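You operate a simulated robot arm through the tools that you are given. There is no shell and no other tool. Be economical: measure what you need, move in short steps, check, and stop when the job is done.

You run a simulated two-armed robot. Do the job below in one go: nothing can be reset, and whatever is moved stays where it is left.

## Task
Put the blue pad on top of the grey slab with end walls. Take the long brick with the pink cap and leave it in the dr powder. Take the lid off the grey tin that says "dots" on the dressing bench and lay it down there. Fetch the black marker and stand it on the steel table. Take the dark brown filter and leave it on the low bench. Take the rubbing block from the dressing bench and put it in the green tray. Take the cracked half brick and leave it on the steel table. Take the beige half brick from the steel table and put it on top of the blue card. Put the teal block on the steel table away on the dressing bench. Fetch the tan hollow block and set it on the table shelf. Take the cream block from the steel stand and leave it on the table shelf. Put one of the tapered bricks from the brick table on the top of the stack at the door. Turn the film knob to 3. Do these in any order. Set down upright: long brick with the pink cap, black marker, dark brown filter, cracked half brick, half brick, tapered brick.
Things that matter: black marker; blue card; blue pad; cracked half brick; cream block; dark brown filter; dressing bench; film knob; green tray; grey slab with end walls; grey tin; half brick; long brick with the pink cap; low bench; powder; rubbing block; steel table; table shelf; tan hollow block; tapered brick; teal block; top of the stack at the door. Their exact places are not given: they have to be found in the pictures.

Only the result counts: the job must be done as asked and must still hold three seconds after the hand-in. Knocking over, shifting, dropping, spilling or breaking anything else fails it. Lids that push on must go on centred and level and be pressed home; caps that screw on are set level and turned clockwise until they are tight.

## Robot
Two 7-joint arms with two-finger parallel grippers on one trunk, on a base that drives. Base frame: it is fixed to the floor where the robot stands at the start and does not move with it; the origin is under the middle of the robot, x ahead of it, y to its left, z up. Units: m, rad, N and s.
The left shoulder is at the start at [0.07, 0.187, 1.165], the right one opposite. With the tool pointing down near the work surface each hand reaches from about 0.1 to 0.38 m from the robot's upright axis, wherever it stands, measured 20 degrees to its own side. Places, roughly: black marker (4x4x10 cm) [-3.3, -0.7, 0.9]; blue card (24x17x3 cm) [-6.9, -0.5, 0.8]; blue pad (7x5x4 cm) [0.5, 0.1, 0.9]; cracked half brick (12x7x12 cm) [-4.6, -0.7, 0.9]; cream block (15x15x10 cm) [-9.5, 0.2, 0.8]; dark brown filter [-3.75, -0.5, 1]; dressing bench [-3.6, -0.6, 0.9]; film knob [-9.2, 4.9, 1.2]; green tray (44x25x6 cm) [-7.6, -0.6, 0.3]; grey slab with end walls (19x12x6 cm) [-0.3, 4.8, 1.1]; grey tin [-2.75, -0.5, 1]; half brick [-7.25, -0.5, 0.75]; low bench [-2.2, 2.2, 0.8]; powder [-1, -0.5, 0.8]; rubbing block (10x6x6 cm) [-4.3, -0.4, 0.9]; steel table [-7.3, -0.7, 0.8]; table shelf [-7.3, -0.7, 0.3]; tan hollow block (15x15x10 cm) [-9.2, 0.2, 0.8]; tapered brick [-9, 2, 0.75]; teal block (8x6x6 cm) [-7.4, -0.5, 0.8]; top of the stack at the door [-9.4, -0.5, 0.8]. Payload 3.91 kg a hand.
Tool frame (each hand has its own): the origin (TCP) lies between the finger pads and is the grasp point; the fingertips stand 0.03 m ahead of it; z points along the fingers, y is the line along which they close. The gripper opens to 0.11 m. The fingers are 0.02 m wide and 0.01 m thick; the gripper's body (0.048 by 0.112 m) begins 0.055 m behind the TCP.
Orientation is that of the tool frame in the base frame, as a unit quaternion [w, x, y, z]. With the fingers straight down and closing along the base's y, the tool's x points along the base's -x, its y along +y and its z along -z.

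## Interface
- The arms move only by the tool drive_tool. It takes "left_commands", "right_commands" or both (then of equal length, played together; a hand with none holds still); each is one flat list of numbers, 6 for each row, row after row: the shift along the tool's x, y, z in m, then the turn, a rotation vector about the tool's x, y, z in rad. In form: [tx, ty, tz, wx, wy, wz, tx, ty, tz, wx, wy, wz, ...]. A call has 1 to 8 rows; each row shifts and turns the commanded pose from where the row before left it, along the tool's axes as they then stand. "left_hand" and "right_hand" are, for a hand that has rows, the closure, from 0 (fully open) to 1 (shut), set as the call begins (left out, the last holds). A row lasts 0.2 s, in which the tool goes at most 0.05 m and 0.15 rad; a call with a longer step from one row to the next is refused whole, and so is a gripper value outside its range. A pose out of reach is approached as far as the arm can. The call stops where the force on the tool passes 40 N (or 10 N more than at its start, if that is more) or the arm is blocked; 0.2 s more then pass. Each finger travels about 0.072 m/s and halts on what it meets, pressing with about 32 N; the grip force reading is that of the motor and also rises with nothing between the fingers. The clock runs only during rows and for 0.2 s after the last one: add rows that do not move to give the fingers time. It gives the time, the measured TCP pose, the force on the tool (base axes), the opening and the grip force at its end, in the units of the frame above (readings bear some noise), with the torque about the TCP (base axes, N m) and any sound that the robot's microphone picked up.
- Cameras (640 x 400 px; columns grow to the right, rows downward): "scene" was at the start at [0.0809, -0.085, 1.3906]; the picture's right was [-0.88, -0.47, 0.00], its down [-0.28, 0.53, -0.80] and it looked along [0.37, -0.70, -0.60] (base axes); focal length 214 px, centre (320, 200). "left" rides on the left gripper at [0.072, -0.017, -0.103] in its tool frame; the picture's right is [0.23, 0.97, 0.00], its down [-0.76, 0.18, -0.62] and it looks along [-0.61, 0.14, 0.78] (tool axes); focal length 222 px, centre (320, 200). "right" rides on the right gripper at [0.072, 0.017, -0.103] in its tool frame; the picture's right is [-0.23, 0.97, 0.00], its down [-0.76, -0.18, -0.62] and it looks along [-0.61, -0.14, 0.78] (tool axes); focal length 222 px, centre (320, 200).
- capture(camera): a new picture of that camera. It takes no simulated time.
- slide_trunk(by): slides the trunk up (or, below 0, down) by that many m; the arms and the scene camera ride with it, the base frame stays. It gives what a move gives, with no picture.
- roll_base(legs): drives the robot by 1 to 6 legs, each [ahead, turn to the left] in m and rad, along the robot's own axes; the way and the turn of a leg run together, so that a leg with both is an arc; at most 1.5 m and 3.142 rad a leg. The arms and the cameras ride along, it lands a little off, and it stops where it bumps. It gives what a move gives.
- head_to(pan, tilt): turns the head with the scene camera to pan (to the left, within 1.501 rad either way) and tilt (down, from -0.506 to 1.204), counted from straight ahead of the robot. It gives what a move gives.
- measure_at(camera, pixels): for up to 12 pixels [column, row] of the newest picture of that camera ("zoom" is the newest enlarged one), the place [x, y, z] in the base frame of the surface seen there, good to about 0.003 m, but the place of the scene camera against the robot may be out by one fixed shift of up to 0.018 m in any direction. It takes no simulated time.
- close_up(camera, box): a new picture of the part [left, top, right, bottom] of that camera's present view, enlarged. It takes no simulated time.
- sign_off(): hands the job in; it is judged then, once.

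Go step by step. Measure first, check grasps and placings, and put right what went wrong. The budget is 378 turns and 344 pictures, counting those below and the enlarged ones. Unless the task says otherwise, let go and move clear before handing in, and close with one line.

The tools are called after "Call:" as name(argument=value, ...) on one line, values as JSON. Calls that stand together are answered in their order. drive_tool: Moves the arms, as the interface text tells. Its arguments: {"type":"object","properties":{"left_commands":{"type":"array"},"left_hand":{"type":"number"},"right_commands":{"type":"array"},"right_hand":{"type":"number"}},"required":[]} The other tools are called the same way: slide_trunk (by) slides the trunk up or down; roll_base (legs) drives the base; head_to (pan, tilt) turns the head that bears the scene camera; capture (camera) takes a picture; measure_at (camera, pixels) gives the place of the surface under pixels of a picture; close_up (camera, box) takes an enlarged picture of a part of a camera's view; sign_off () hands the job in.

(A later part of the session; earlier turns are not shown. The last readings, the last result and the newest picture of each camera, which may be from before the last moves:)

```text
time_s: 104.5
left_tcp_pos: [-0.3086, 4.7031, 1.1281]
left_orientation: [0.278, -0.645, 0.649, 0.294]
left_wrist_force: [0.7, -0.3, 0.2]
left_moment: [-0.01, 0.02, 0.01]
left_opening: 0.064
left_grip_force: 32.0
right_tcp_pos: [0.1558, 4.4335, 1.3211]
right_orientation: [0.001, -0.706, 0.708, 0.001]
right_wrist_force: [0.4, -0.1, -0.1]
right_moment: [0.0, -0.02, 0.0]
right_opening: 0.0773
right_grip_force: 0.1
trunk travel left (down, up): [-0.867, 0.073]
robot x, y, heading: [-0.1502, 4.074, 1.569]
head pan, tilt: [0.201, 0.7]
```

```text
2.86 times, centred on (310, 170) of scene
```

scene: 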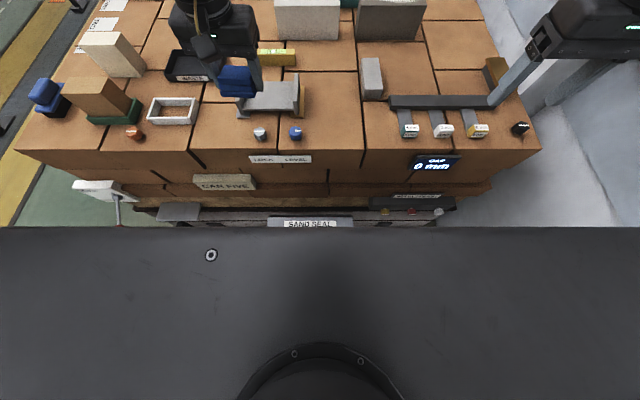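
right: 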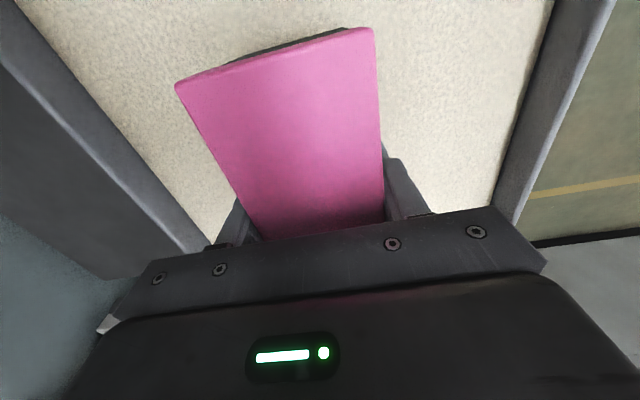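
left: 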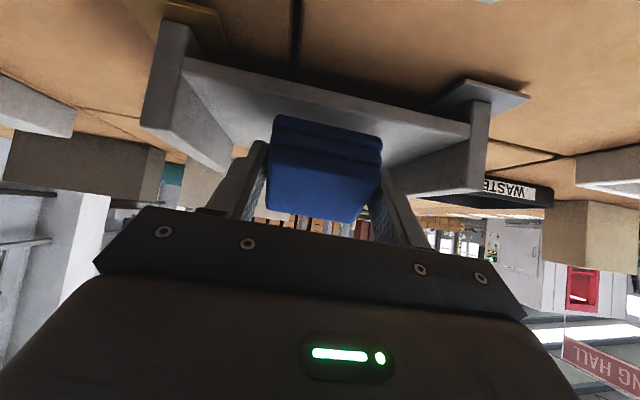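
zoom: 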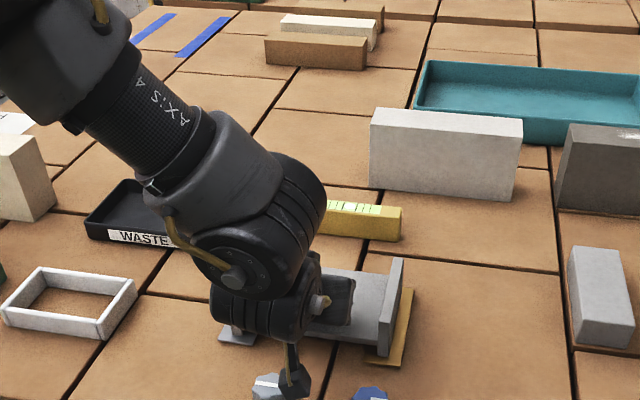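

The camera is close above the LOCK knob. I'll raise the hand, lower the trunk by the same amount so the wrist sits at shoulder height, and then reduce the tilt.

Call:
drive_tool(left_commands=[-0.03, 0, -0.027, 0, 0, 0, -0.03, 0, -0.027, 0, 0, 0])

Call:
slide_trunk(by=-0.07)

Call:
drive_tool(left_commands=[0, 0, 0, 0, 0.11, 0, 0, 0, 0, 0, 0.11, 0, 0, 0, 0, 0, 0.11, 0])

```text
time_s: 105.2
left_tcp_pos: [-0.3043, 4.7019, 1.2098]
left_orientation: [0.278, -0.645, 0.648, 0.295]
left_wrist_force: [-0.6, -0.8, -0.7]
left_moment: [-0.02, -0.01, -0.01]
left_opening: 0.0645
left_grip_force: 32.3
right_tcp_pos: [0.1572, 4.4302, 1.3209]
right_orientation: [0.002, -0.707, 0.707, 0.003]
right_wrist_force: [0.0, -0.1, -1.0]
right_moment: [0.01, -0.03, -0.01]
right_opening: 0.077
right_grip_force: 0.1
trunk travel left (down, up): [-0.867, 0.073]
robot x, y, heading: [-0.1526, 4.0756, 1.564]
head pan, tilt: [0.201, 0.7]
```

```text
time_s: 106.2
left_tcp_pos: [-0.3036, 4.7033, 1.1386]
left_orientation: [0.278, -0.645, 0.648, 0.294]
left_wrist_force: [-0.7, -0.8, -0.5]
left_moment: [0.01, -0.02, 0.03]
left_opening: 0.0643
left_grip_force: 32.3
right_tcp_pos: [0.157, 4.4317, 1.2515]
right_orientation: [0.0, -0.707, 0.708, 0.001]
right_wrist_force: [0.9, -0.1, -0.1]
right_moment: [0.04, -0.01, -0.02]
right_opening: 0.0771
right_grip_force: 0.1
trunk travel left (down, up): [-0.797, 0.143]
robot x, y, heading: [-0.1477, 4.0736, 1.573]
head pan, tilt: [0.201, 0.7]
```

```text
time_s: 107.0
left_tcp_pos: [-0.2805, 4.6769, 1.1362]
left_orientation: [-0.168, 0.687, -0.682, -0.186]
left_wrist_force: [0.1, 0.3, 0.5]
left_moment: [-0.01, -0.03, 0.0]
left_opening: 0.0644
left_grip_force: 32.1
left hand out of reach, approached as far as the arm can: row 1, 2, 3
right_tcp_pos: [0.1559, 4.4323, 1.25]
right_orientation: [0.001, -0.706, 0.708, 0.002]
right_wrist_force: [0.3, 0.1, 0.6]
right_moment: [-0.01, 0.02, 0.03]
right_opening: 0.0768
right_grip_force: 0.1
trunk travel left (down, up): [-0.797, 0.143]
robot x, y, heading: [-0.1484, 4.0723, 1.565]
head pan, tilt: [0.201, 0.7]
```

The image of the round base suggests a radius of about 0.26, so I can creep forward 0.03 safely. I'll raise the hand slightly first.

Call:
drive_tool(left_commands=[-0.012, 0, -0.022, 0, 0, 0])

Call:
roll_base(legs=[[0.035, 0]])

Call:
drive_tool(left_commands=[0, 0.015, 0, 0, 0, 0, 0, 0.015, 0, 0, 0, 0])

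```text
time_s: 107.4
left_tcp_pos: [-0.2772, 4.673, 1.1625]
left_orientation: [-0.168, 0.686, -0.683, -0.186]
left_wrist_force: [-0.4, -0.2, 0.4]
left_moment: [0.01, -0.02, -0.04]
left_opening: 0.064
left_grip_force: 31.6
left hand out of reach, approached as far as the arm can: row 1
right_tcp_pos: [0.1553, 4.4315, 1.2516]
right_orientation: [0.001, -0.707, 0.708, 0.003]
right_wrist_force: [-0.1, -0.5, -0.7]
right_moment: [0.02, 0.0, 0.0]
right_opening: 0.0771
right_grip_force: 0.1
trunk travel left (down, up): [-0.797, 0.143]
robot x, y, heading: [-0.1501, 4.0695, 1.564]
head pan, tilt: [0.201, 0.7]
```

```text
time_s: 108.3
left_tcp_pos: [-0.2784, 4.7021, 1.1682]
left_orientation: [-0.17, 0.685, -0.682, -0.189]
left_wrist_force: [0.0, -1.3, 0.2]
left_moment: [0.04, 0.0, -0.01]
left_opening: 0.0644
left_grip_force: 32.3
right_tcp_pos: [0.1556, 4.4583, 1.2537]
right_orientation: [-0.003, 0.708, -0.707, -0.005]
right_wrist_force: [0.0, -0.9, -0.1]
right_moment: [0.09, 0.02, -0.03]
right_opening: 0.0769
right_grip_force: 0.1
trunk travel left (down, up): [-0.797, 0.143]
robot x, y, heading: [-0.1481, 4.1041, 1.569]
head pan, tilt: [0.201, 0.7]
```

```text
time_s: 108.9
left_tcp_pos: [-0.2961, 4.6935, 1.1647]
left_orientation: [-0.169, 0.688, -0.68, -0.189]
left_wrist_force: [-0.2, 0.1, -0.4]
left_moment: [0.02, 0.01, 0.0]
left_opening: 0.0642
left_grip_force: 32.2
left hand out of reach, approached as far as the arm can: row 1, 2
right_tcp_pos: [0.1558, 4.4644, 1.2531]
right_orientation: [0.002, -0.707, 0.707, 0.003]
right_wrist_force: [0.3, -0.9, -0.5]
right_moment: [0.02, -0.02, 0.03]
right_opening: 0.0771
right_grip_force: 0.1
trunk travel left (down, up): [-0.797, 0.143]
robot x, y, heading: [-0.1485, 4.1075, 1.571]
head pan, tilt: [0.201, 0.7]
```

I'll add 0.1 tilt and a bit of forward and left, then lower with the trunk.

Call:
drive_tool(left_commands=[0, 0, 0, 0, -0.12, 0, -0.012, 0.01, 0.008, 0, 0, 0])

Call:
slide_trunk(by=-0.03)

Call:
capture(camera="left")

```text
time_s: 109.5
left_tcp_pos: [-0.3059, 4.7086, 1.1617]
left_orientation: [-0.21, 0.675, -0.67, -0.228]
left_wrist_force: [-0.9, 0.1, -0.8]
left_moment: [0.02, -0.03, 0.02]
left_opening: 0.0643
left_grip_force: 31.9
right_tcp_pos: [0.1553, 4.4672, 1.2513]
right_orientation: [-0.002, 0.707, -0.707, -0.002]
right_wrist_force: [0.3, -0.2, 0.0]
right_moment: [0.01, 0.0, 0.0]
right_opening: 0.0768
right_grip_force: 0.0
trunk travel left (down, up): [-0.797, 0.143]
robot x, y, heading: [-0.1484, 4.1078, 1.562]
head pan, tilt: [0.201, 0.7]
```

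```text
time_s: 110.2
left_tcp_pos: [-0.3046, 4.709, 1.1322]
left_orientation: [-0.209, 0.675, -0.669, -0.229]
left_wrist_force: [-1.1, -0.1, -1.0]
left_moment: [-0.01, 0.02, 0.02]
left_opening: 0.0643
left_grip_force: 32.5
right_tcp_pos: [0.1558, 4.468, 1.2205]
right_orientation: [0.001, -0.707, 0.708, 0.002]
right_wrist_force: [-0.2, 0.5, -0.2]
right_moment: [0.03, 0.0, -0.04]
right_opening: 0.0772
right_grip_force: 0.1
trunk travel left (down, up): [-0.767, 0.173]
robot x, y, heading: [-0.151, 4.1075, 1.568]
head pan, tilt: [0.201, 0.7]
```

```text
297 pictures are left
```

left: 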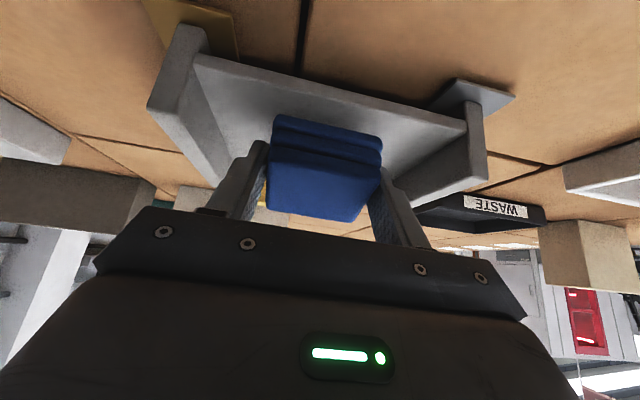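

Well placed between the walls. I'll lower in small steps and press lightly.

Call:
drive_tool(left_commands=[0.0035, 0, 0.0049, 0, 0, 0, 0.0035, 0, 0.0049, 0, 0, 0, 0.0035, 0, 0.0049, 0, 0, 0])

```text
time_s: 111.0
left_tcp_pos: [-0.3044, 4.7092, 1.1204]
left_orientation: [-0.214, 0.675, -0.667, -0.232]
left_wrist_force: [-3.3, 3.2, 39.2]
left_moment: [-0.19, -0.67, 0.01]
left_opening: 0.0647
left_grip_force: 31.6
right_tcp_pos: [0.1559, 4.4639, 1.2228]
right_orientation: [0.001, -0.707, 0.707, 0.004]
right_wrist_force: [1.0, 0.4, 0.2]
right_moment: [-0.02, -0.01, 0.02]
right_opening: 0.0769
right_grip_force: 0.0
trunk travel left (down, up): [-0.767, 0.173]
robot x, y, heading: [-0.1491, 4.1097, 1.564]
head pan, tilt: [0.201, 0.7]
```

Contact reads 39 N at z 1.120. I'll ease up slightly, then open.

Call:
drive_tool(left_commands=[-0.002, 0, -0.003, 0, 0, 0])

Call:
drive_tool(left_commands=[0, 0, 0, 0, 0, 0, 0, 0, 0, 0, 0, 0, 0, 0, 0, 0, 0, 0], left_hand=0.2)

Call:
capture(camera="left")

```text
time_s: 111.4
left_tcp_pos: [-0.3045, 4.7084, 1.1212]
left_orientation: [-0.212, 0.675, -0.668, -0.23]
left_wrist_force: [-3.1, 10.5, 32.4]
left_moment: [0.1, -0.61, 0.15]
left_opening: 0.0643
left_grip_force: 31.9
right_tcp_pos: [0.156, 4.4653, 1.2216]
right_orientation: [-0.001, 0.707, -0.707, -0.003]
right_wrist_force: [0.8, -0.4, 0.4]
right_moment: [0.01, 0.0, 0.01]
right_opening: 0.0768
right_grip_force: 0.0
trunk travel left (down, up): [-0.767, 0.173]
robot x, y, heading: [-0.1493, 4.1074, 1.574]
head pan, tilt: [0.201, 0.7]
```

```text
time_s: 112.2
left_tcp_pos: [-0.3048, 4.7079, 1.1165]
left_orientation: [-0.209, 0.675, -0.67, -0.227]
left_wrist_force: [-0.6, -0.5, 0.2]
left_moment: [0.03, 0.02, -0.02]
left_opening: 0.0878
left_grip_force: 0.1
right_tcp_pos: [0.1567, 4.4673, 1.2208]
right_orientation: [0.001, -0.707, 0.708, 0.002]
right_wrist_force: [0.6, 0.5, 0.0]
right_moment: [0.01, -0.02, -0.02]
right_opening: 0.0771
right_grip_force: 0.0
trunk travel left (down, up): [-0.767, 0.173]
robot x, y, heading: [-0.1502, 4.1079, 1.567]
head pan, tilt: [0.201, 0.7]
```

```text
296 pictures are left
```

left: 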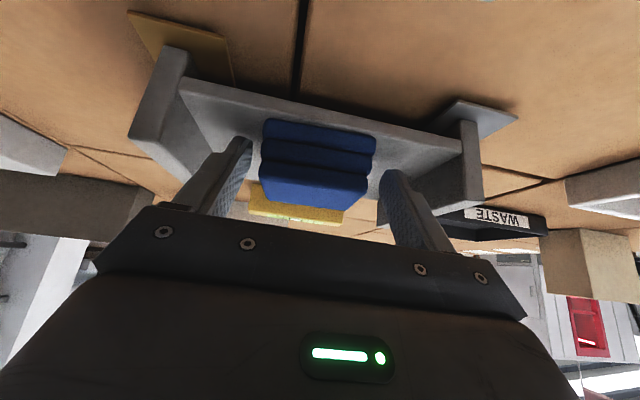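

The pad sits level on the slab. I'll raise clear with the trunk and back away.

Call:
slide_trunk(by=0.13)

Call:
roll_base(legs=[[-0.6, 0]])

Call:
head_to(pan=0.0, tilt=0.4)

Call:
capture(camera="scene")

Call:
close_up(camera="scene", box=[220, 130, 420, 260])

```text
time_s: 113.8
left_tcp_pos: [-0.3056, 4.7091, 1.2469]
left_orientation: [-0.209, 0.676, -0.669, -0.228]
left_wrist_force: [-0.1, -0.6, 0.8]
left_moment: [0.02, -0.02, -0.03]
left_opening: 0.0878
left_grip_force: 0.0
right_tcp_pos: [0.1568, 4.468, 1.3511]
right_orientation: [0.0, -0.707, 0.707, 0.003]
right_wrist_force: [0.5, -0.7, 0.4]
right_moment: [0.01, 0.02, -0.02]
right_opening: 0.077
right_grip_force: 0.1
trunk travel left (down, up): [-0.897, 0.043]
robot x, y, heading: [-0.1471, 4.1036, 1.563]
head pan, tilt: [0.201, 0.7]
```

```text
time_s: 117.2
left_tcp_pos: [-0.3083, 4.1118, 1.2465]
left_orientation: [-0.209, 0.676, -0.67, -0.227]
left_wrist_force: [-0.4, 0.5, 0.2]
left_moment: [0.01, 0.02, -0.02]
left_opening: 0.0879
left_grip_force: 0.2
right_tcp_pos: [0.1529, 3.8718, 1.3503]
right_orientation: [-0.001, 0.707, -0.707, -0.001]
right_wrist_force: [0.7, -0.1, 0.3]
right_moment: [-0.01, 0.01, -0.01]
right_opening: 0.077
right_grip_force: 0.1
trunk travel left (down, up): [-0.897, 0.043]
robot x, y, heading: [-0.1573, 3.5083, 1.564]
head pan, tilt: [0.201, 0.7]
```

```text
time_s: 118.0
left_tcp_pos: [-0.3088, 4.1092, 1.2473]
left_orientation: [-0.209, 0.676, -0.669, -0.227]
left_wrist_force: [0.0, 0.0, -0.2]
left_moment: [-0.02, 0.01, 0.01]
left_opening: 0.0881
left_grip_force: 0.1
right_tcp_pos: [0.1533, 3.868, 1.3513]
right_orientation: [-0.001, 0.708, -0.706, -0.003]
right_wrist_force: [0.1, 0.2, 0.5]
right_moment: [0.0, -0.01, 0.04]
right_opening: 0.0771
right_grip_force: 0.1
trunk travel left (down, up): [-0.897, 0.043]
robot x, y, heading: [-0.1553, 3.5139, 1.569]
head pan, tilt: [0.0, 0.4]
```

```text
295 pictures are left
```

scene: 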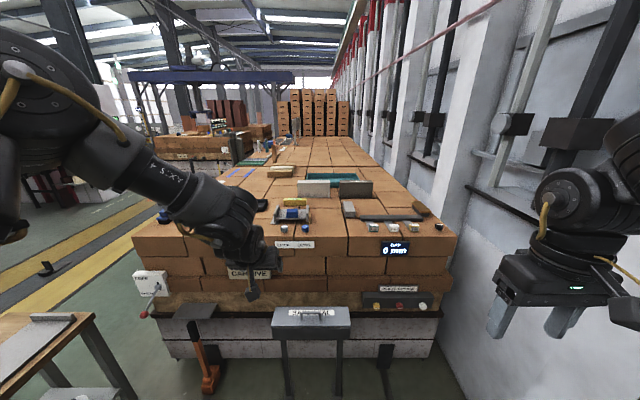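

```text
3.08 times, centred on (320, 195) of scene
```

zoom: 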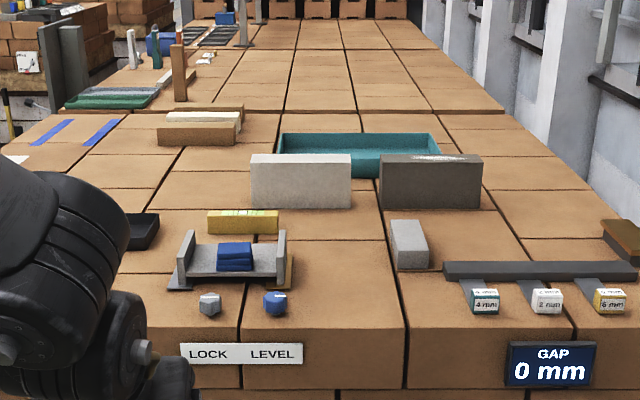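

The pad is placed. Now I'll bring the left arm back upright, turn around and drive toward the dressing bench.

Call:
drive_tool(left_commands=[0.035, 0, -0.026, 0, 0, 0, 0.035, 0, -0.026, 0, 0, 0, 0.035, 0, -0.026, 0, 0.1, 0, 0.035, 0, -0.02, 0, 0.13, 0, 0.02, 0, 0, 0, 0.13, 0, 0.02, 0, 0, 0, 0.13, 0, 0, 0, 0.02, 0, 0.14, 0])

Call:
slide_trunk(by=-0.1)

Call:
roll_base(legs=[[0, 3.14], [1.45, 0], [1.45, 0], [0, -1.57], [1.3, 0], [1.3, 0]])

Call:
head_to(pan=1.2, tilt=0.4)

Call:
capture(camera="scene")

```text
time_s: 119.6
left_tcp_pos: [-0.3064, 3.9059, 1.214]
left_orientation: [0.01, 0.714, -0.7, -0.006]
left_wrist_force: [1.0, 0.8, 0.2]
left_moment: [-0.04, 0.0, 0.01]
left_opening: 0.0878
left_grip_force: 0.1
right_tcp_pos: [0.1528, 3.8726, 1.3503]
right_orientation: [0.001, -0.707, 0.708, 0.001]
right_wrist_force: [0.1, 0.4, 0.2]
right_moment: [-0.05, -0.02, 0.01]
right_opening: 0.077
right_grip_force: 0.1
trunk travel left (down, up): [-0.897, 0.043]
robot x, y, heading: [-0.1502, 3.5085, 1.565]
head pan, tilt: [0.0, 0.4]
```

```text
time_s: 120.9
left_tcp_pos: [-0.3061, 3.9059, 1.1162]
left_orientation: [0.009, 0.713, -0.701, -0.007]
left_wrist_force: [0.6, 0.7, -0.1]
left_moment: [0.02, 0.0, -0.01]
left_opening: 0.0879
left_grip_force: 0.1
right_tcp_pos: [0.1521, 3.8691, 1.2522]
right_orientation: [0.0, -0.707, 0.707, 0.003]
right_wrist_force: [0.0, 0.0, -0.2]
right_moment: [-0.02, -0.01, -0.01]
right_opening: 0.0769
right_grip_force: 0.0
trunk travel left (down, up): [-0.797, 0.143]
robot x, y, heading: [-0.1533, 3.5086, 1.566]
head pan, tilt: [0.0, 0.4]
```

```text
time_s: 158.2
left_tcp_pos: [-3.0265, 0.4951, 1.116]
left_orientation: [0.011, 1.0, 0.005, 0.001]
left_wrist_force: [0.5, 0.2, 0.5]
left_moment: [-0.02, -0.03, 0.0]
left_opening: 0.088
left_grip_force: 0.2
right_tcp_pos: [-2.986, 0.9529, 1.2506]
right_orientation: [0.001, 1.0, -0.004, -0.003]
right_wrist_force: [-0.1, 0.2, 0.2]
right_moment: [0.0, -0.03, 0.0]
right_opening: 0.0768
right_grip_force: 0.0
trunk travel left (down, up): [-0.797, 0.143]
robot x, y, heading: [-2.6296, 0.6449, 3.129]
head pan, tilt: [0.0, 0.4]
```

```text
time_s: 159.7
left_tcp_pos: [-3.0276, 0.4949, 1.1154]
left_orientation: [0.012, 1.0, 0.005, 0.002]
left_wrist_force: [-0.6, 0.3, -0.2]
left_moment: [-0.01, 0.01, -0.02]
left_opening: 0.0881
left_grip_force: 0.0
right_tcp_pos: [-2.9874, 0.9529, 1.2511]
right_orientation: [0.001, 1.0, -0.004, -0.001]
right_wrist_force: [-0.6, 0.4, 0.9]
right_moment: [-0.02, 0.0, 0.01]
right_opening: 0.0769
right_grip_force: 0.0
trunk travel left (down, up): [-0.797, 0.143]
robot x, y, heading: [-2.63, 0.6432, 3.128]
head pan, tilt: [1.201, 0.4]
```

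```text
293 pictures are left
```

scene: 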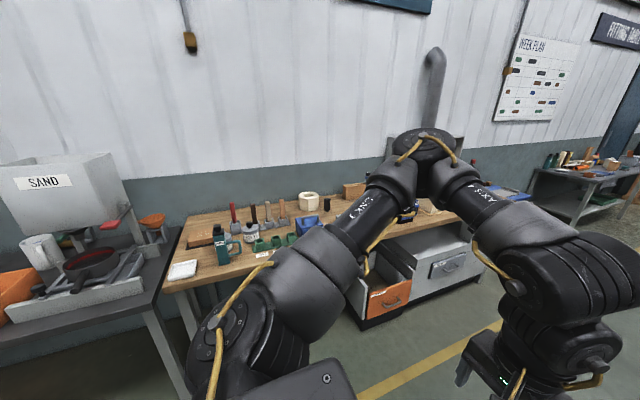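

The dressing bench is on the left. I'll turn to face it and look.

Call:
roll_base(legs=[[0.35, 0], [0, 1.58]])

Call:
head_to(pan=0.0, tilt=0.5)

Call:
capture(camera="scene")

Call:
head_to(pan=-0.7, tilt=0.5)

Call:
capture(camera="scene")

```text
time_s: 165.8
left_tcp_pos: [-2.8163, 0.2563, 1.114]
left_orientation: [0.007, 0.693, 0.72, 0.009]
left_wrist_force: [0.4, -0.4, 0.6]
left_moment: [-0.01, -0.02, -0.03]
left_opening: 0.0876
left_grip_force: 0.0
right_tcp_pos: [-3.275, 0.2826, 1.2501]
right_orientation: [0.002, 0.7, 0.715, -0.001]
right_wrist_force: [-0.5, 0.2, 0.1]
right_moment: [-0.01, 0.04, -0.02]
right_opening: 0.0771
right_grip_force: 0.0
trunk travel left (down, up): [-0.797, 0.143]
robot x, y, heading: [-2.9778, 0.6456, -1.552]
head pan, tilt: [1.201, 0.4]
```

```text
time_s: 167.2
left_tcp_pos: [-2.8156, 0.257, 1.1151]
left_orientation: [0.007, 0.694, 0.72, 0.009]
left_wrist_force: [0.2, 0.3, -0.5]
left_moment: [-0.01, 0.01, -0.02]
left_opening: 0.088
left_grip_force: 0.1
right_tcp_pos: [-3.2747, 0.2836, 1.2511]
right_orientation: [0.001, 0.7, 0.714, -0.001]
right_wrist_force: [0.1, 0.5, -0.6]
right_moment: [0.0, 0.0, 0.02]
right_opening: 0.0771
right_grip_force: 0.1
trunk travel left (down, up): [-0.797, 0.143]
robot x, y, heading: [-2.9804, 0.6477, -1.552]
head pan, tilt: [0.0, 0.499]
```

```text
292 pictures are left
```

scene: 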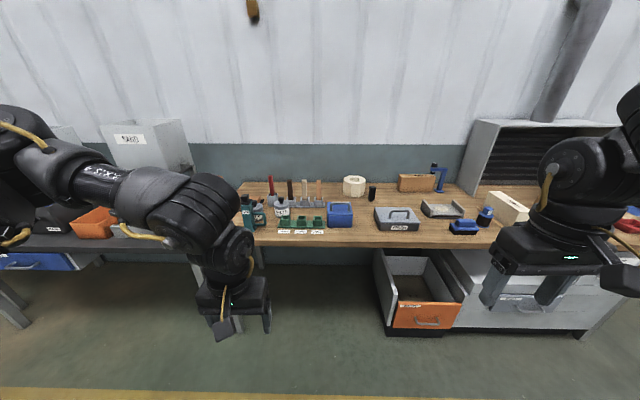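

```text
time_s: 168.3
left_tcp_pos: [-2.8166, 0.2567, 1.1135]
left_orientation: [0.007, 0.694, 0.72, 0.008]
left_wrist_force: [0.1, -0.5, 0.3]
left_moment: [-0.02, 0.01, 0.03]
left_opening: 0.0881
left_grip_force: 0.0
right_tcp_pos: [-3.2745, 0.2833, 1.2508]
right_orientation: [0.002, 0.7, 0.714, -0.001]
right_wrist_force: [-0.6, 0.1, 1.3]
right_moment: [0.0, -0.03, 0.03]
right_opening: 0.0768
right_grip_force: 0.0
trunk travel left (down, up): [-0.797, 0.143]
robot x, y, heading: [-2.9774, 0.648, -1.553]
head pan, tilt: [-0.7, 0.499]
```

```text
291 pictures are left
```

scene: 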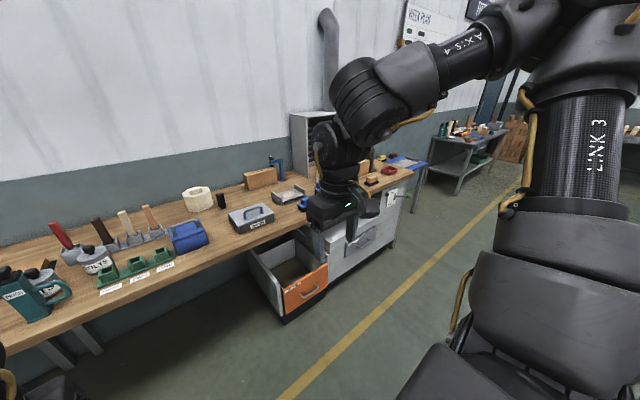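

I see the marker at (372,192), tins at (285,207) and several other items. I'll look closer in two zooms.

Call:
head_to(pan=0.0, tilt=0.5)

Call:
close_up(camera="scene", box=[230, 150, 390, 250])

Call:
measure_at(camera="zoom", pixels=[[205, 225], [205, 205], [568, 165], [568, 150], [490, 140], [50, 260], [420, 370], [205, 250]])

Call:
close_up(camera="scene", box=[370, 140, 530, 340])

```text
time_s: 169.3
left_tcp_pos: [-2.8162, 0.258, 1.1146]
left_orientation: [0.007, 0.693, 0.721, 0.009]
left_wrist_force: [-0.2, 0.4, 0.8]
left_moment: [0.01, 0.05, 0.02]
left_opening: 0.088
left_grip_force: 0.1
right_tcp_pos: [-3.2742, 0.2834, 1.251]
right_orientation: [0.001, 0.7, 0.715, 0.0]
right_wrist_force: [-0.1, -1.0, -0.2]
right_moment: [0.01, -0.02, -0.01]
right_opening: 0.0768
right_grip_force: 0.1
trunk travel left (down, up): [-0.797, 0.143]
robot x, y, heading: [-2.9766, 0.6463, -1.555]
head pan, tilt: [0.0, 0.499]
```

```text
4.00 times, centred on (310, 200) of scene
```

zoom: 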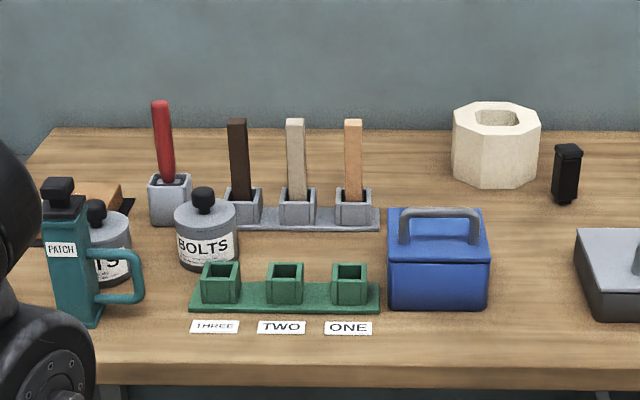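

```text
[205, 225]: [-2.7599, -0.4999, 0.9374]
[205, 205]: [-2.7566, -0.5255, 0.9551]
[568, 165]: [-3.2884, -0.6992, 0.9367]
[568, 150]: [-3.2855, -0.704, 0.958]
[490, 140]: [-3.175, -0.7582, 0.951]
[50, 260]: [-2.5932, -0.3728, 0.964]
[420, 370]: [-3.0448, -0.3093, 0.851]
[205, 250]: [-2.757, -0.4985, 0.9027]
```

```text
2.00 times, centred on (450, 240) of scene
```

zoom: 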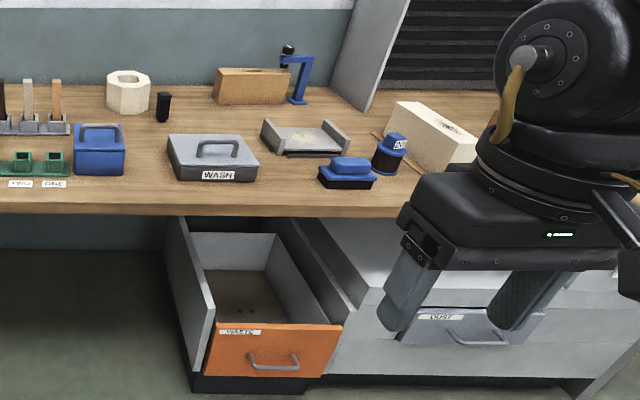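

The BOLTS tin is at (-2.757,-0.52), which matches the place given for the grey tin. I'll check the drawer extents and the other tin's label.

Call:
measure_at(camera="zoom", pixels=[[210, 350], [165, 225], [260, 345], [330, 335], [345, 345], [500, 340], [215, 160], [160, 105], [265, 90], [345, 180], [435, 135], [305, 140]])

Call:
capture(camera="left")

Call:
capture(camera="right")

```text
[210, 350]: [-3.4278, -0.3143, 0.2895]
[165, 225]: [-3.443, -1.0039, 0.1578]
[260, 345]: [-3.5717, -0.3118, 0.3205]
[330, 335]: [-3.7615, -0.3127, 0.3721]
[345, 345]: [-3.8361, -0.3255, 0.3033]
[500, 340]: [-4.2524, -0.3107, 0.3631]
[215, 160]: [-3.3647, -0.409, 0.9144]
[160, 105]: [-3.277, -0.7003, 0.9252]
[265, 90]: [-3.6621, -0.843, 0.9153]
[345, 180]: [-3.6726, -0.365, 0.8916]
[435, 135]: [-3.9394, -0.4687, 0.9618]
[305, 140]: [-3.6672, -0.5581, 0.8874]
```

```text
288 pictures are left
```

left: 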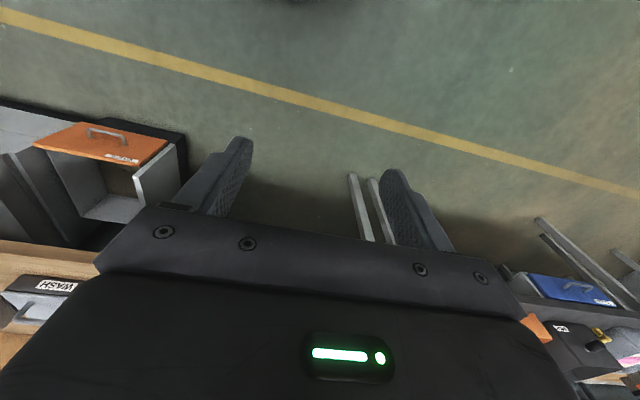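

```text
287 pictures are left
```

right: 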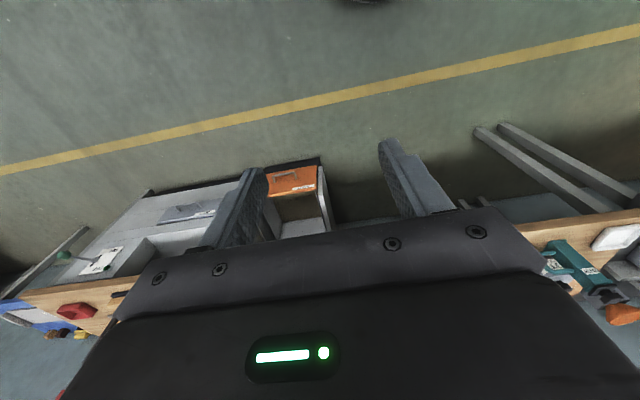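

The cabinet front is flush at y≈-0.31. I'll approach to about (-2.82,0.05), facing the bench.

Call:
roll_base(legs=[[0, 0.24], [0.62, 0], [0, -0.257]])

Call:
head_to(pan=0.0, tilt=0.8)

Call:
capture(camera="scene")

Call:
capture(camera="left")

```text
time_s: 174.5
left_tcp_pos: [-2.6602, -0.3373, 1.1146]
left_orientation: [0.007, 0.695, 0.718, 0.009]
left_wrist_force: [-0.2, -0.2, -0.3]
left_moment: [-0.03, -0.01, -0.01]
left_opening: 0.0881
left_grip_force: 0.0
right_tcp_pos: [-3.1181, -0.3088, 1.2507]
right_orientation: [0.001, 0.701, 0.713, -0.001]
right_wrist_force: [-0.6, -0.3, -0.3]
right_moment: [-0.02, 0.02, 0.02]
right_opening: 0.077
right_grip_force: 0.0
trunk travel left (down, up): [-0.797, 0.143]
robot x, y, heading: [-2.8197, 0.0591, -1.557]
head pan, tilt: [0.0, 0.499]
```

```text
time_s: 175.3
left_tcp_pos: [-2.6605, -0.3367, 1.1145]
left_orientation: [0.008, 0.695, 0.718, 0.009]
left_wrist_force: [1.0, 0.4, 0.6]
left_moment: [-0.01, 0.03, 0.03]
left_opening: 0.0879
left_grip_force: 0.1
right_tcp_pos: [-3.1196, -0.3077, 1.2511]
right_orientation: [0.002, 0.702, 0.712, 0.0]
right_wrist_force: [0.4, -0.6, -0.1]
right_moment: [-0.01, 0.0, 0.01]
right_opening: 0.0769
right_grip_force: 0.1
trunk travel left (down, up): [-0.797, 0.143]
robot x, y, heading: [-2.8159, 0.0592, -1.556]
head pan, tilt: [0.0, 0.799]
```

```text
286 pictures are left
```

scene: 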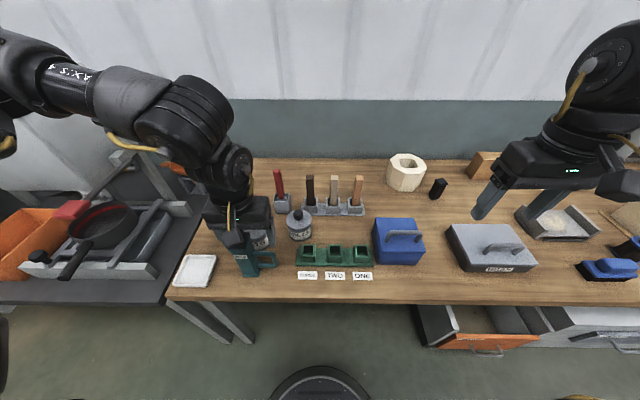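

```text
285 pictures are left
```

left: 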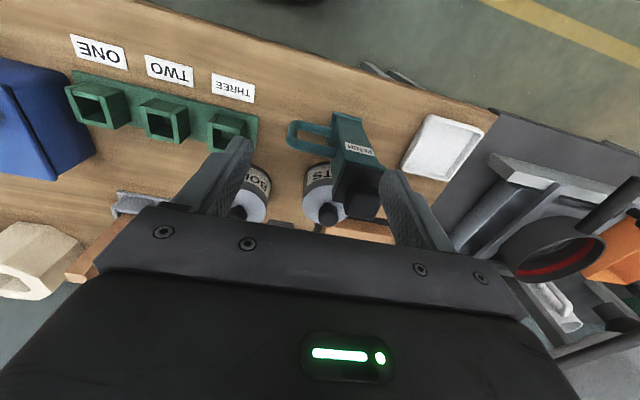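

I'll read both tin labels with a zoom on the left camera.

Call:
close_up(camera="left", box=[215, 140, 365, 240])

Call:
measure_at(camera="zoom", pixels=[[90, 300], [470, 300], [470, 280], [450, 215], [170, 230]])

```text
4.00 times, centred on (290, 190) of left
```

zoom: 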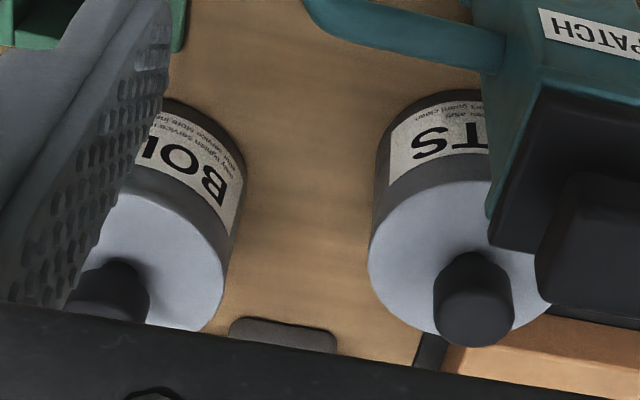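

```text
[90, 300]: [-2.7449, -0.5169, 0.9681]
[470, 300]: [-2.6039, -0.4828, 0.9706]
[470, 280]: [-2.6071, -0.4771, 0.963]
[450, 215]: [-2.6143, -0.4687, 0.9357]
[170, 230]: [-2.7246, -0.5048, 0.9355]
```

The second tin's label ends in "..TS" but is partly hidden by the PATCH bottle. I'll shift the left hand toward +x to read it.

Call:
drive_tool(left_commands=[0, 0.045, 0, 0, 0, 0, 0, 0.045, 0, 0, 0, 0, 0, 0.045, 0, 0, 0, 0, 0, 0.04, 0, 0, 0, 0])

Call:
capture(camera="left")

Call:
close_up(camera="scene", box=[220, 170, 340, 290])

```text
time_s: 176.3
left_tcp_pos: [-2.5242, -0.3016, 1.1166]
left_orientation: [0.008, 0.693, 0.721, 0.008]
left_wrist_force: [0.2, 0.2, -0.1]
left_moment: [0.0, 0.02, 0.0]
left_opening: 0.0882
left_grip_force: 0.0
left hand out of reach, approached as far as the arm can: row 3, 4
right_tcp_pos: [-3.1178, -0.3075, 1.251]
right_orientation: [0.001, 0.701, 0.713, -0.001]
right_wrist_force: [0.8, 0.9, 0.0]
right_moment: [0.01, -0.02, -0.04]
right_opening: 0.0767
right_grip_force: 0.0
trunk travel left (down, up): [-0.797, 0.143]
robot x, y, heading: [-2.8156, 0.0538, -1.56]
head pan, tilt: [0.0, 0.799]
```

```text
283 pictures are left
```

left: 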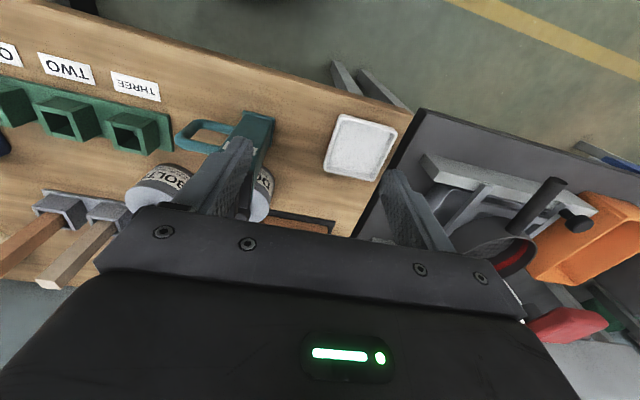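

```text
3.33 times, centred on (280, 230) of scene
```

zoom: 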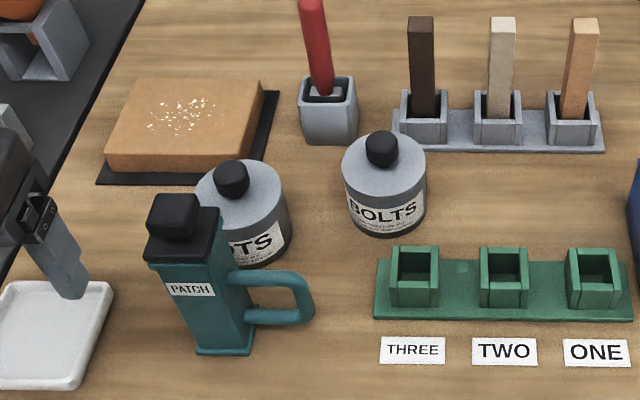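

It reads "..OTS" in this view. I'll zoom the left camera on the remaining letter.

Call:
close_up(camera="left", box=[235, 150, 295, 225])

Call:
close_up(camera="scene", box=[250, 215, 285, 260])

```text
5.33 times, centred on (265, 188) of left
```

zoom: 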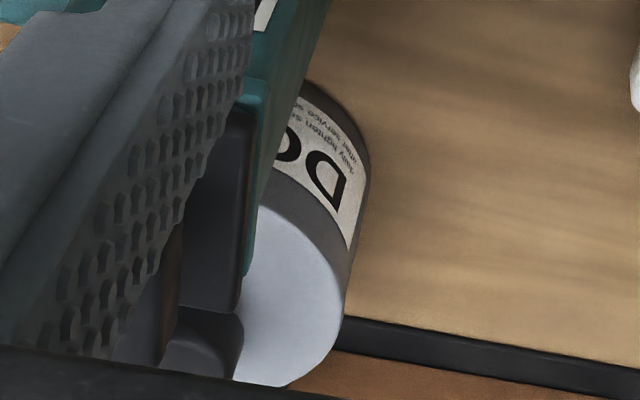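

```text
8.89 times, centred on (268, 238) of scene
```

zoom: 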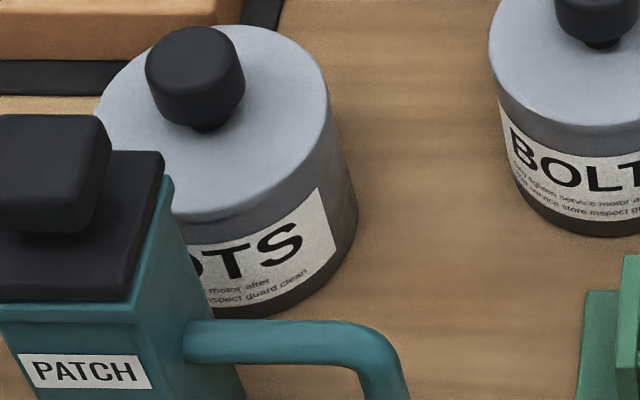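

The tin at (-2.607,-0.48) reads DOTS, so that's the right one. I'll measure its knob and the bottle top.

Call:
measure_at(camera="zoom", pixels=[[195, 45], [195, 90], [60, 140], [50, 180], [130, 170], [290, 100], [150, 130], [240, 180]])

Call:
measure_at(camera="left", pixels=[[258, 200], [265, 190], [240, 130], [265, 120]])

```text
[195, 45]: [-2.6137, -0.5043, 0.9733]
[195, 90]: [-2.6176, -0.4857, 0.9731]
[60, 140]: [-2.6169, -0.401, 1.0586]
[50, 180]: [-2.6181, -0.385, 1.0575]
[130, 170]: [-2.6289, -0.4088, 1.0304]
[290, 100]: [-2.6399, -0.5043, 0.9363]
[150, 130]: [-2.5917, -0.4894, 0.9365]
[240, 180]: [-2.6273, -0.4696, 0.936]
```

```text
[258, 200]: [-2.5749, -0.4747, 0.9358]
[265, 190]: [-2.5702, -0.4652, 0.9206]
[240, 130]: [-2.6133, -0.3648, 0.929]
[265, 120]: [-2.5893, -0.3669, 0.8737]
```

The bottle cap top is at 1.058, close to where the hand camera would be, so I'll tilt the hand away from it. I'll check the bench legs before rolling closer.

Call:
measure_at(camera="scene", pixels=[[205, 325], [240, 330], [232, 310], [250, 340], [320, 370], [185, 305], [420, 330]])

```text
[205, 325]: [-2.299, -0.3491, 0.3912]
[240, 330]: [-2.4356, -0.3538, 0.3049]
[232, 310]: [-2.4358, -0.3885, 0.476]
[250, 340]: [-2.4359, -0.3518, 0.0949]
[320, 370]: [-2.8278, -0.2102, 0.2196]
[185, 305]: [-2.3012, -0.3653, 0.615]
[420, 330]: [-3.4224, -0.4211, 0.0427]
```

The base radius is about 0.265, so it's safe to go forward 0.085. I'll move the left hand above the DOTS knob, forward first and then sideways.

Call:
roll_base(legs=[[0.085, -0.01]])

Call:
drive_tool(left_commands=[-0.045, 0, 0, 0, 0.1, 0, -0.045, 0, 0, 0, 0.1, 0, 0, -0.04, 0, 0, 0, 0, 0, -0.04, 0, 0, 0, 0], left_hand=0.45)

Call:
capture(camera="left")

```text
time_s: 177.4
left_tcp_pos: [-2.5294, -0.3811, 1.1207]
left_orientation: [0.011, 0.697, 0.717, 0.006]
left_wrist_force: [0.0, 0.5, 0.5]
left_moment: [-0.05, 0.03, 0.0]
left_opening: 0.088
left_grip_force: 0.1
right_tcp_pos: [-3.1218, -0.3795, 1.2536]
right_orientation: [0.004, 0.706, 0.709, -0.005]
right_wrist_force: [-0.7, -0.1, -0.7]
right_moment: [-0.1, 0.01, 0.01]
right_opening: 0.0773
right_grip_force: 0.1
trunk travel left (down, up): [-0.797, 0.143]
robot x, y, heading: [-2.819, -0.0267, -1.566]
head pan, tilt: [0.0, 0.799]
```

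```text
time_s: 178.4
left_tcp_pos: [-2.6688, -0.4007, 1.1079]
left_orientation: [-0.062, 0.692, 0.715, 0.079]
left_wrist_force: [-0.2, -0.3, -0.9]
left_moment: [-0.01, -0.02, 0.01]
left_opening: 0.0606
left_grip_force: 0.1
left hand out of reach, approached as far as the arm can: row 1, 2
right_tcp_pos: [-3.1242, -0.3909, 1.2506]
right_orientation: [0.002, 0.705, 0.709, 0.0]
right_wrist_force: [0.2, 0.1, -0.2]
right_moment: [0.0, -0.04, 0.03]
right_opening: 0.077
right_grip_force: 0.1
trunk travel left (down, up): [-0.797, 0.143]
robot x, y, heading: [-2.8189, -0.0305, -1.567]
head pan, tilt: [0.0, 0.799]
```

```text
279 pictures are left
```

left: 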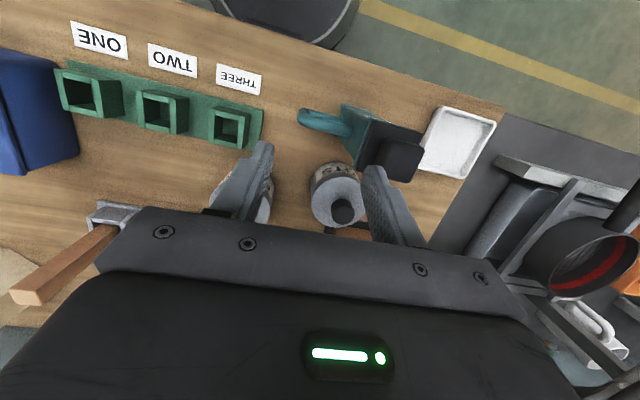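

The left arm's posture is limited here. I'll use the right hand instead, facing +x as with the pink brick. That keeps the hand's camera off the bottle.

Call:
roll_base(legs=[[-0.5, 0], [0, 2.82], [-0.436, 0], [0, -1.25]])

Call:
drive_tool(right_commands=[0, -0.045, 0, 0, 0, 0, 0, -0.045, 0, 0, 0, 0, 0, -0.04, 0.03, 0, 0, 0, 0, -0.03, 0.03, 0, 0, 0], right_hand=0.5)

Call:
capture(camera="right")

```text
time_s: 193.3
left_tcp_pos: [-2.5817, 0.2192, 1.108]
left_orientation: [-0.099, -0.033, 0.994, 0.008]
left_wrist_force: [-0.5, 0.1, -0.3]
left_moment: [-0.05, 0.05, -0.04]
left_opening: 0.0605
left_grip_force: 0.1
right_tcp_pos: [-2.5761, -0.2373, 1.2515]
right_orientation: [0.001, -0.021, 1.0, 0.0]
right_wrist_force: [-0.6, 0.2, 0.0]
right_moment: [0.01, 0.01, 0.01]
right_opening: 0.0769
right_grip_force: 0.1
trunk travel left (down, up): [-0.797, 0.143]
robot x, y, heading: [-2.9512, 0.0499, 0.037]
head pan, tilt: [0.0, 0.799]
```

```text
time_s: 194.3
left_tcp_pos: [-2.5807, 0.2169, 1.1071]
left_orientation: [-0.1, -0.034, 0.994, 0.01]
left_wrist_force: [-0.3, 0.3, 0.0]
left_moment: [0.03, -0.02, -0.03]
left_opening: 0.0605
left_grip_force: 0.3
right_tcp_pos: [-2.5702, -0.4014, 1.1896]
right_orientation: [0.003, -0.021, 1.0, 0.001]
right_wrist_force: [-0.1, -0.3, 0.8]
right_moment: [0.05, 0.01, 0.01]
right_opening: 0.0552
right_grip_force: 0.1
trunk travel left (down, up): [-0.797, 0.143]
robot x, y, heading: [-2.9473, 0.0518, 0.039]
head pan, tilt: [0.0, 0.799]
```

```text
278 pictures are left
```

right: 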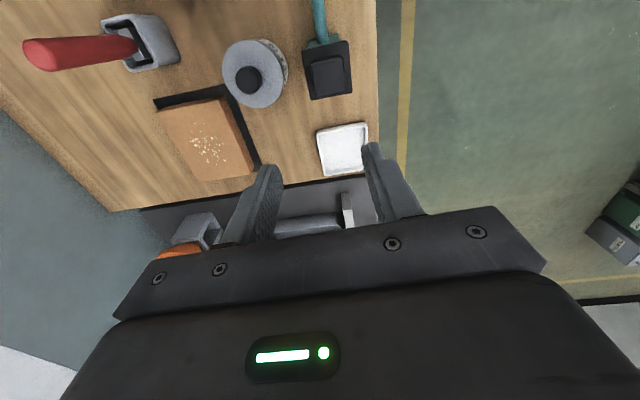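

Clear view of the DOTS tin at (252,78) and the bottle at (328,70). I'll measure them.

Call:
measure_at(camera="right", pixels=[[248, 80], [270, 85], [262, 100], [240, 60], [312, 70], [328, 72], [310, 95], [225, 75], [282, 70]])

```text
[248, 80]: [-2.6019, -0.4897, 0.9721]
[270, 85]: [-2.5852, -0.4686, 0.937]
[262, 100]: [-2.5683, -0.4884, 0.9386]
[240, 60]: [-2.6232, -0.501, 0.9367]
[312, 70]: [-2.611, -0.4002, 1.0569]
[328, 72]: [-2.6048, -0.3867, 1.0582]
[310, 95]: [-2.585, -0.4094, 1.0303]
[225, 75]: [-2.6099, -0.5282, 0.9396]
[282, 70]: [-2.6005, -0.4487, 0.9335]
```

The knob is at (-2.603,-0.489,0.972). I'll move above it.

Call:
drive_tool(right_commands=[0.018, -0.043, 0, 0, 0, 0, 0.018, -0.044, 0, 0, 0, 0, 0, 0, 0.05, 0, 0, 0, 0, 0, 0.05, 0, 0, 0, 0, 0, 0, 0, 0, 0])

Call:
capture(camera="right")

Call:
measure_at(camera="right", pixels=[[315, 130], [320, 120], [310, 110]])

```text
time_s: 195.5
left_tcp_pos: [-2.5829, 0.2178, 1.1077]
left_orientation: [-0.099, -0.033, 0.994, 0.008]
left_wrist_force: [-0.1, -0.2, 0.4]
left_moment: [-0.01, 0.0, -0.03]
left_opening: 0.0608
left_grip_force: 0.0
right_tcp_pos: [-2.6052, -0.4849, 1.0901]
right_orientation: [0.003, -0.021, 1.0, -0.001]
right_wrist_force: [-0.3, 0.6, 0.5]
right_moment: [0.02, -0.01, 0.02]
right_opening: 0.0552
right_grip_force: 0.0
trunk travel left (down, up): [-0.797, 0.143]
robot x, y, heading: [-2.9481, 0.0527, 0.037]
head pan, tilt: [0.0, 0.799]
```

```text
277 pictures are left
```

right: 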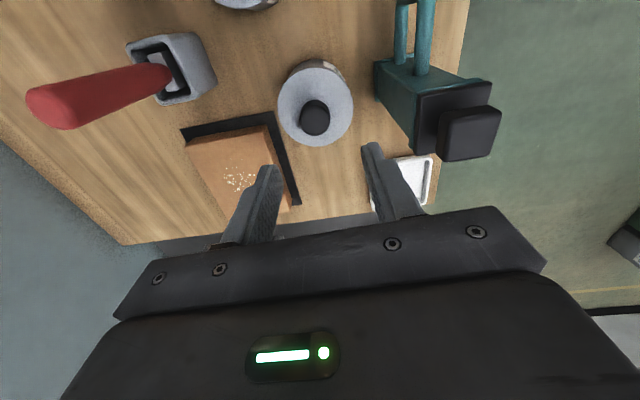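

```text
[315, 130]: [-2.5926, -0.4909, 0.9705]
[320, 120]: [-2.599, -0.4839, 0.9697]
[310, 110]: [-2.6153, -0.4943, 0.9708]
```

I'll centre and descend to z 0.978, then close on the knob.

Call:
drive_tool(right_commands=[-0.003, -0.0035, 0.04, 0, 0, 0, 0, 0, 0.04, 0, 0, 0, 0, 0, 0.032, 0, 0, 0])

Call:
drive_tool(right_commands=[0, 0, 0, 0, 0, 0, 0, 0, 0, 0, 0, 0, 0, 0, 0, 0, 0, 0, 0, 0, 0, 0, 0, 0], right_hand=1)

Call:
drive_tool(right_commands=[0, 0, -0.005, 0, 0, 0, 0, 0, -0.01, 0, 0, 0, 0, 0, -0.02, 0, 0, 0])

Call:
capture(camera="right")

```text
time_s: 196.3
left_tcp_pos: [-2.5814, 0.2188, 1.1076]
left_orientation: [-0.099, -0.033, 0.994, 0.008]
left_wrist_force: [-0.2, -0.2, 0.7]
left_moment: [0.01, -0.01, 0.01]
left_opening: 0.0604
left_grip_force: 0.1
right_tcp_pos: [-2.5987, -0.4877, 0.9787]
right_orientation: [0.002, -0.021, 1.0, 0.0]
right_wrist_force: [0.5, -0.6, -0.4]
right_moment: [0.04, 0.0, -0.01]
right_opening: 0.0551
right_grip_force: 0.0
trunk travel left (down, up): [-0.797, 0.143]
robot x, y, heading: [-2.9531, 0.0529, 0.037]
head pan, tilt: [0.0, 0.799]
```

```text
time_s: 197.3
left_tcp_pos: [-2.5818, 0.219, 1.1076]
left_orientation: [-0.099, -0.035, 0.994, 0.008]
left_wrist_force: [-0.5, 0.8, 0.3]
left_moment: [-0.01, -0.03, 0.03]
left_opening: 0.0606
left_grip_force: 0.1
right_tcp_pos: [-2.5999, -0.4887, 0.9792]
right_orientation: [0.002, -0.02, 1.0, 0.0]
right_wrist_force: [0.7, -0.2, -0.7]
right_moment: [-0.03, -0.01, 0.01]
right_opening: 0.0303
right_grip_force: 32.4
trunk travel left (down, up): [-0.797, 0.143]
robot x, y, heading: [-2.9502, 0.0513, 0.04]
head pan, tilt: [0.0, 0.799]
heard: snap
```

```text
time_s: 198.1
left_tcp_pos: [-2.5819, 0.2182, 1.1063]
left_orientation: [-0.1, -0.034, 0.994, 0.008]
left_wrist_force: [-0.7, 0.8, -0.2]
left_moment: [0.02, 0.0, 0.04]
left_opening: 0.0602
left_grip_force: 0.0
right_tcp_pos: [-2.5983, -0.4868, 1.0138]
right_orientation: [0.001, -0.021, 1.0, 0.0]
right_wrist_force: [-0.4, 0.2, 0.2]
right_moment: [0.03, 0.03, -0.01]
right_opening: 0.0304
right_grip_force: 32.4
trunk travel left (down, up): [-0.797, 0.143]
robot x, y, heading: [-2.9463, 0.0532, 0.035]
head pan, tilt: [0.0, 0.799]
```

```text
276 pictures are left
```

right: 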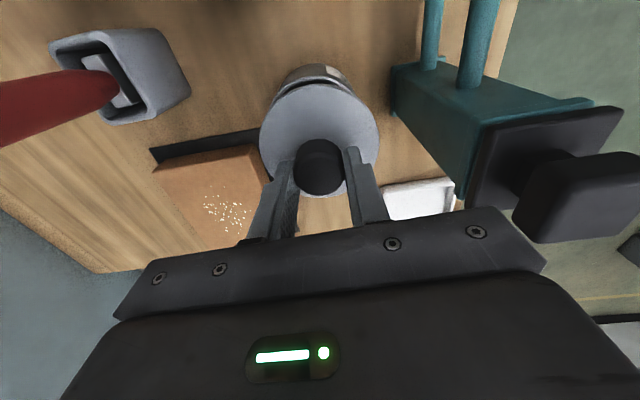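

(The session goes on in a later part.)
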